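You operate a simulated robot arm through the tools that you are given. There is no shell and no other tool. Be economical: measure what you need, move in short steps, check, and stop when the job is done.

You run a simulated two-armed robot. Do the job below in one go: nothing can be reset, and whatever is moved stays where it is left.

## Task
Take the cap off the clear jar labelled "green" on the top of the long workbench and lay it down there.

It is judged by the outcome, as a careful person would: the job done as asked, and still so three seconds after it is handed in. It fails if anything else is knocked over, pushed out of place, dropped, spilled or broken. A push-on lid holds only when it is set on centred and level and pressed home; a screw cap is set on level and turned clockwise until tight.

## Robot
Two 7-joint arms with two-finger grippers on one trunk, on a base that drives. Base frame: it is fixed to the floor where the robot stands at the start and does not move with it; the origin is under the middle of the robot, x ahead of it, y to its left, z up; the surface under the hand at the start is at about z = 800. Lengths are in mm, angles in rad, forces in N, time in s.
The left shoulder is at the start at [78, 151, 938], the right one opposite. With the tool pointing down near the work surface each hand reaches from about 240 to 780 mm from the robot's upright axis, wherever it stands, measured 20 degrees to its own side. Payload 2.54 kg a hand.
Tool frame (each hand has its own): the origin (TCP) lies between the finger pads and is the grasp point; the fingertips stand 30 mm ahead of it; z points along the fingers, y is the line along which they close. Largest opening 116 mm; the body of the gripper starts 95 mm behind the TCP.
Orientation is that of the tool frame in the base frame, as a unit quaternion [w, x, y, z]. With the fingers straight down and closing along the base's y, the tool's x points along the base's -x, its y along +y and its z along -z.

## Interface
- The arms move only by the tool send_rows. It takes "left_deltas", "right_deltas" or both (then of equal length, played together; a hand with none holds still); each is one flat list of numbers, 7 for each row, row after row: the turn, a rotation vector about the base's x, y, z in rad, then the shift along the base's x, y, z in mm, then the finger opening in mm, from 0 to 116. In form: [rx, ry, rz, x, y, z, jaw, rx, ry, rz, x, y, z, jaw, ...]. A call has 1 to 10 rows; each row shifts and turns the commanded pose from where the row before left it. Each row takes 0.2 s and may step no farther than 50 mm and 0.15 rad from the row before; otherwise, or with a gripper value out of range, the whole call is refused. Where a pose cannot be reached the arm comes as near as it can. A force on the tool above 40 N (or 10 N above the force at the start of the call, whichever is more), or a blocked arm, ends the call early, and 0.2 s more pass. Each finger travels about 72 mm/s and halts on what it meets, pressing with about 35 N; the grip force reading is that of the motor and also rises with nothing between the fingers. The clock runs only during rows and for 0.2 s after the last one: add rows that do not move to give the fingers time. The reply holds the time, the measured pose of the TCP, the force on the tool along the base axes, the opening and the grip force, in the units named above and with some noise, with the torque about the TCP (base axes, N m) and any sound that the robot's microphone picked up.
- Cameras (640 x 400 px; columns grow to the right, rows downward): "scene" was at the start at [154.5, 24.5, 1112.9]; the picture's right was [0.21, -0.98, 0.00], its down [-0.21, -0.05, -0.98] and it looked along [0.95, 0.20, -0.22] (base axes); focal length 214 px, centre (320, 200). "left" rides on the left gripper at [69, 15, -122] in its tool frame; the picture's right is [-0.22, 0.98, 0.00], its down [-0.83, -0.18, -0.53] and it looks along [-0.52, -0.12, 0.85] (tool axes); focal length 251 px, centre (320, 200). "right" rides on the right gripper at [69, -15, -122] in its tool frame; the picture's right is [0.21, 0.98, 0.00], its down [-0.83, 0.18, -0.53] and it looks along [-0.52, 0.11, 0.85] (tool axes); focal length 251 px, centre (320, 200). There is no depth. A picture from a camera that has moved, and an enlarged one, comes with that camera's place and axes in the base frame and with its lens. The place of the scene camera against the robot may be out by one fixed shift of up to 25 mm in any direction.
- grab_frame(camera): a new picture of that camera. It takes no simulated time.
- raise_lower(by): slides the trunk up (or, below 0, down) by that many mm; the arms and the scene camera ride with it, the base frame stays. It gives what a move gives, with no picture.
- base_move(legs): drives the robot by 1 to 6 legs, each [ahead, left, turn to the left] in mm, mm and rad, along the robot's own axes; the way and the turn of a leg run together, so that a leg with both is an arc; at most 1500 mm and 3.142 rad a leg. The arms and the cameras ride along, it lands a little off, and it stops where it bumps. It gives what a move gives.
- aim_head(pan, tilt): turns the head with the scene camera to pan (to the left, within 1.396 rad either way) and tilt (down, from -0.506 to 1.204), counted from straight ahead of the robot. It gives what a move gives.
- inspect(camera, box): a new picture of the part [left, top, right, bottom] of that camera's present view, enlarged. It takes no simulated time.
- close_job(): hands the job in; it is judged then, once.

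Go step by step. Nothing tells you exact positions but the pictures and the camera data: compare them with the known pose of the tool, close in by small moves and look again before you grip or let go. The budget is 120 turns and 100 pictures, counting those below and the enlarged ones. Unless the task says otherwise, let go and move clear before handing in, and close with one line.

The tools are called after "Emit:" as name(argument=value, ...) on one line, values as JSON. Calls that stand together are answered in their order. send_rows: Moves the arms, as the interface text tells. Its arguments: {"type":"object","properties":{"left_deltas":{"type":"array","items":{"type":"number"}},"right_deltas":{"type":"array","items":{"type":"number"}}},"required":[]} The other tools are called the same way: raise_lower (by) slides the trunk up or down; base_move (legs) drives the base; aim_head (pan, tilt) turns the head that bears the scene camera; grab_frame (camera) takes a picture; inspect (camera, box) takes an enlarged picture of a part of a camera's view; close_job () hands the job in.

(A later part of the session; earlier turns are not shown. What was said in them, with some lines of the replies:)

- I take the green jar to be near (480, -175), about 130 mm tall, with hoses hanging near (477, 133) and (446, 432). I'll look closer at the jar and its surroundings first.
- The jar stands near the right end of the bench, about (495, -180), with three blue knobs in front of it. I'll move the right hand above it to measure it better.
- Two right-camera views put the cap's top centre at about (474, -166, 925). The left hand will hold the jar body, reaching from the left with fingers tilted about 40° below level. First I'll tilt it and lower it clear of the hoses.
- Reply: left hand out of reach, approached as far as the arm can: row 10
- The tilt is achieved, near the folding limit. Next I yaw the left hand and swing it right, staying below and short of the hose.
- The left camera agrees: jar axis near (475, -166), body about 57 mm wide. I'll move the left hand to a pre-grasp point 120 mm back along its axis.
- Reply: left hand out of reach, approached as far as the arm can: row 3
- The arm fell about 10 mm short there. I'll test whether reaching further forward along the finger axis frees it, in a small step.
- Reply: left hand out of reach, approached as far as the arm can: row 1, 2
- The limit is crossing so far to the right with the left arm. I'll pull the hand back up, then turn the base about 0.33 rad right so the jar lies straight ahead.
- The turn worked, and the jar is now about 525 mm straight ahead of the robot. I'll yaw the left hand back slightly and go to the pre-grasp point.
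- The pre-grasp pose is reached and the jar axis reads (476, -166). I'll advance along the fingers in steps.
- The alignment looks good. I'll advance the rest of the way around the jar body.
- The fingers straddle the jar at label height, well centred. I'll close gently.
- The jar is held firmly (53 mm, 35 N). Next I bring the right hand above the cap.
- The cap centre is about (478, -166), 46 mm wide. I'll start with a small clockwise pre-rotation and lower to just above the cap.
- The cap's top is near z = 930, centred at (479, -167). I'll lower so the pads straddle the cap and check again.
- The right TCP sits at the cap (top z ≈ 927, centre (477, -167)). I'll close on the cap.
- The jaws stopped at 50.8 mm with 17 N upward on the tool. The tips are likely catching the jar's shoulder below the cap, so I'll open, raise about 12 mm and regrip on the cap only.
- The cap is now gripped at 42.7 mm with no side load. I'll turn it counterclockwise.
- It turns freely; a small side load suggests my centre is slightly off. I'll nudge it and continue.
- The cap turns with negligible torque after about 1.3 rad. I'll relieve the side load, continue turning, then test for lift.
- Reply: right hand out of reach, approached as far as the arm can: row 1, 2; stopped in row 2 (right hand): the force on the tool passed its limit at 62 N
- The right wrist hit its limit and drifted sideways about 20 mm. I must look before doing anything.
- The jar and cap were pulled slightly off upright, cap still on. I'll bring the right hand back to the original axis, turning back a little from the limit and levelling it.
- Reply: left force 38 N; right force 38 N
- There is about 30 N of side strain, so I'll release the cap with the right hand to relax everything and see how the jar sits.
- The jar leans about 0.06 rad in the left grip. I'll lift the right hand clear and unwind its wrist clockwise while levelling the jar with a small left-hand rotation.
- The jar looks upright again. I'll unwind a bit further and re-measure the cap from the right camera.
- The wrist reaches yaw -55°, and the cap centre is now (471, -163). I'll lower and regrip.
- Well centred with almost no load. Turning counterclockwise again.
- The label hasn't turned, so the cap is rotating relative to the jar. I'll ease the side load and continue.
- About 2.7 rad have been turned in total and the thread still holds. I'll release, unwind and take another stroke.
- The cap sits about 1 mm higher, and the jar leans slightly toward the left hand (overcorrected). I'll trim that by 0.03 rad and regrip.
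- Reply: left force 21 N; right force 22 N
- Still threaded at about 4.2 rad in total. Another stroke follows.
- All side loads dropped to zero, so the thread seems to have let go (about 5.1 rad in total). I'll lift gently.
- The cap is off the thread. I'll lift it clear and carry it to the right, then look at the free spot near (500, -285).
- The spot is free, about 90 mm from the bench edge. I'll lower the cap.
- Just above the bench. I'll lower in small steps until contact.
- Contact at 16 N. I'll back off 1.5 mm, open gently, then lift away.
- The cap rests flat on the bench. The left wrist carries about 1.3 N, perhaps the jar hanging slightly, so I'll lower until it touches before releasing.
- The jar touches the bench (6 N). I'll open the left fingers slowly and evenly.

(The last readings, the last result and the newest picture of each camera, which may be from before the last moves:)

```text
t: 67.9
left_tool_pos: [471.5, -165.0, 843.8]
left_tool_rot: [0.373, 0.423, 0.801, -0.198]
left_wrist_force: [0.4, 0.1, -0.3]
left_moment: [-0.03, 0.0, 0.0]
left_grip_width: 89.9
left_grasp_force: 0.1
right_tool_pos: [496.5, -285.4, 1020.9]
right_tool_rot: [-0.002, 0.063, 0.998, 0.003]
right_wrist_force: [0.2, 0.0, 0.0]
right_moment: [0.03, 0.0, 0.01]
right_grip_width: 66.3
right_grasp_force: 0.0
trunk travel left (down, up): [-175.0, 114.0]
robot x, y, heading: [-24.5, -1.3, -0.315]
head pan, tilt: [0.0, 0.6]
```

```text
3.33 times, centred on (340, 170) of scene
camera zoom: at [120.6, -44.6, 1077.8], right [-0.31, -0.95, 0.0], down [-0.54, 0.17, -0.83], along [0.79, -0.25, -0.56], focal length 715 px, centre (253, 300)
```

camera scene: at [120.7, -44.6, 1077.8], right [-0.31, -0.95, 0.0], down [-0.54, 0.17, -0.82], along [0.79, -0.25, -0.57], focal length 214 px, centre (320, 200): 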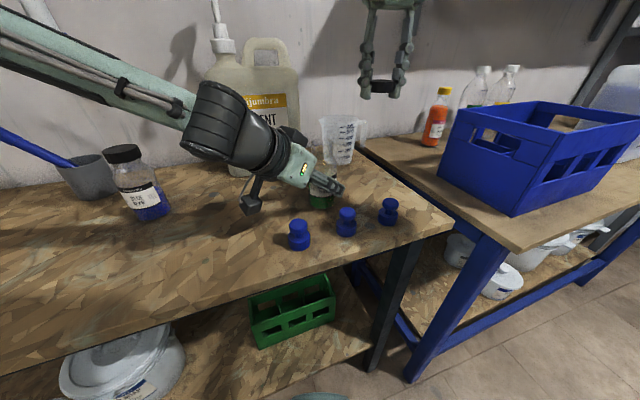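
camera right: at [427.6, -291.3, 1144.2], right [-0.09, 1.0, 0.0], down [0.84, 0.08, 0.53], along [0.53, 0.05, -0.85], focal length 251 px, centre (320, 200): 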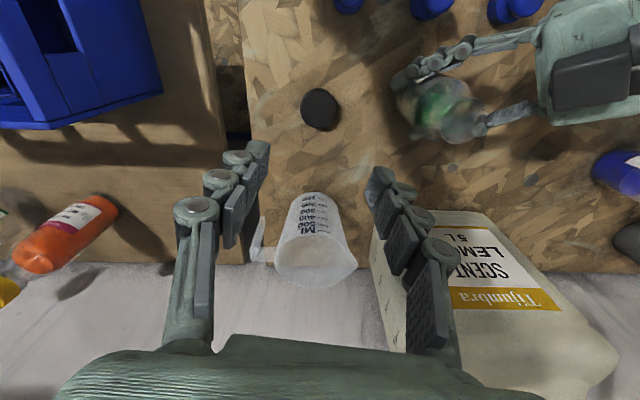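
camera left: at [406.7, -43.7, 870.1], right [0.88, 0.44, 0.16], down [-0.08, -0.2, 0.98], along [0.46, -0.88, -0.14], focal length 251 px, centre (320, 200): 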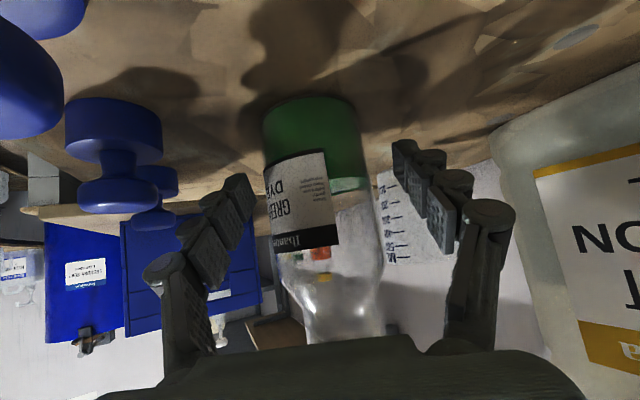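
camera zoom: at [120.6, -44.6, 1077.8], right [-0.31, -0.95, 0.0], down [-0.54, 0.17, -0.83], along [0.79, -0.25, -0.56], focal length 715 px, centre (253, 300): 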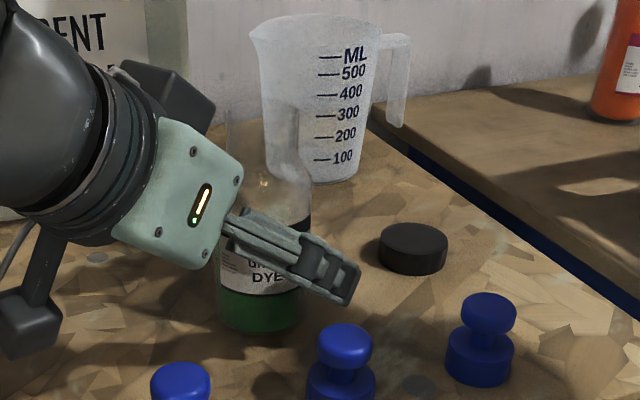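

The jar stands upright and free. I'll withdraw the left hand straight back along its finger axis.

Emit:
send_rows(left_deltas=[0, 0, 0, -9, 12.5, 13, 90, 0, 0, 0, -13, 19, 19, 90, 0, 0, 0, -13, 19, 19, 90, 0, 0, 0, -13, 19, 19, 90, 0, 0, 0, -10, 15, 25, 90, 0, 0, 0, -5, 15, 25, 90, 0, 0, 0, 0, 0, 0, 90])

Emit:
grab_frame(camera="scene")

Emit:
grab_frame(camera="left")

```text
t: 69.5
left_tool_pos: [410.0, -64.8, 965.6]
left_tool_rot: [0.373, 0.423, 0.802, -0.197]
left_wrist_force: [0.0, 0.2, -0.1]
left_moment: [0.01, 0.01, 0.02]
left_grip_width: 90.3
left_grasp_force: 0.0
right_tool_pos: [496.7, -283.8, 1021.0]
right_tool_rot: [-0.001, 0.062, 0.998, 0.002]
right_wrist_force: [0.5, -0.4, -0.4]
right_moment: [-0.01, 0.03, 0.0]
right_grip_width: 65.9
right_grasp_force: 0.0
trunk travel left (down, up): [-175.0, 114.0]
robot x, y, heading: [-25.0, -3.9, -0.309]
head pan, tilt: [0.0, 0.6]
```

```text
40 pictures are left
camera scene: at [120.6, -44.5, 1077.8], right [-0.31, -0.95, 0.0], down [-0.54, 0.17, -0.83], along [0.79, -0.25, -0.56], focal length 214 px, centre (320, 200)
```

scene: 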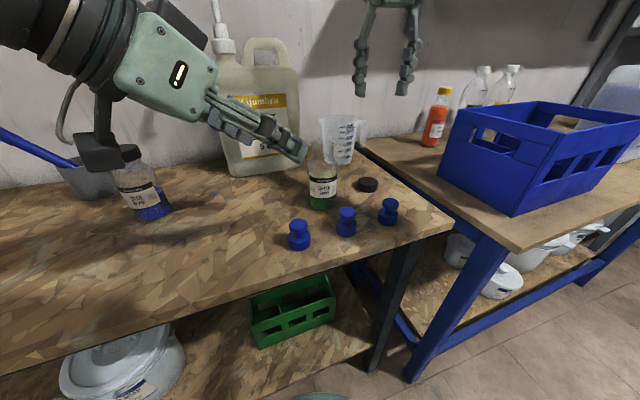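

```text
39 pictures are left
camera left: at [344.5, 56.8, 990.6], right [0.88, 0.44, 0.16], down [-0.08, -0.2, 0.98], along [0.46, -0.88, -0.14], focal length 251 px, centre (320, 200)
```

left: 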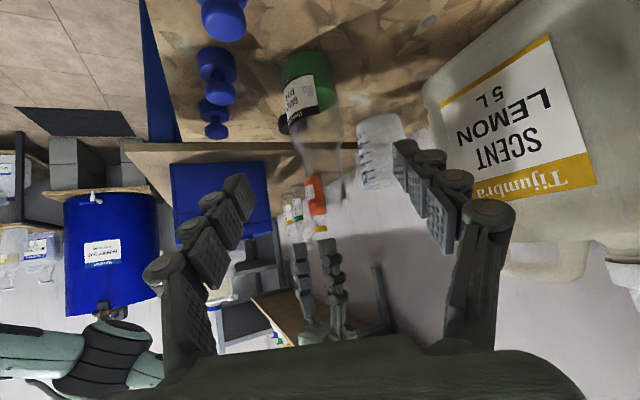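

Both hands are clear, the jar stands open and upright, and the cap lies flat on the bench with nothing else disturbed. I'm handing in.

Emit:
close_job()

```text
The job is handed in.
```

The cap is off the green jar and lies flat on the workbench, about 120 mm to the right of the jar. The jar stands upright and open, a few millimetres from where it started.
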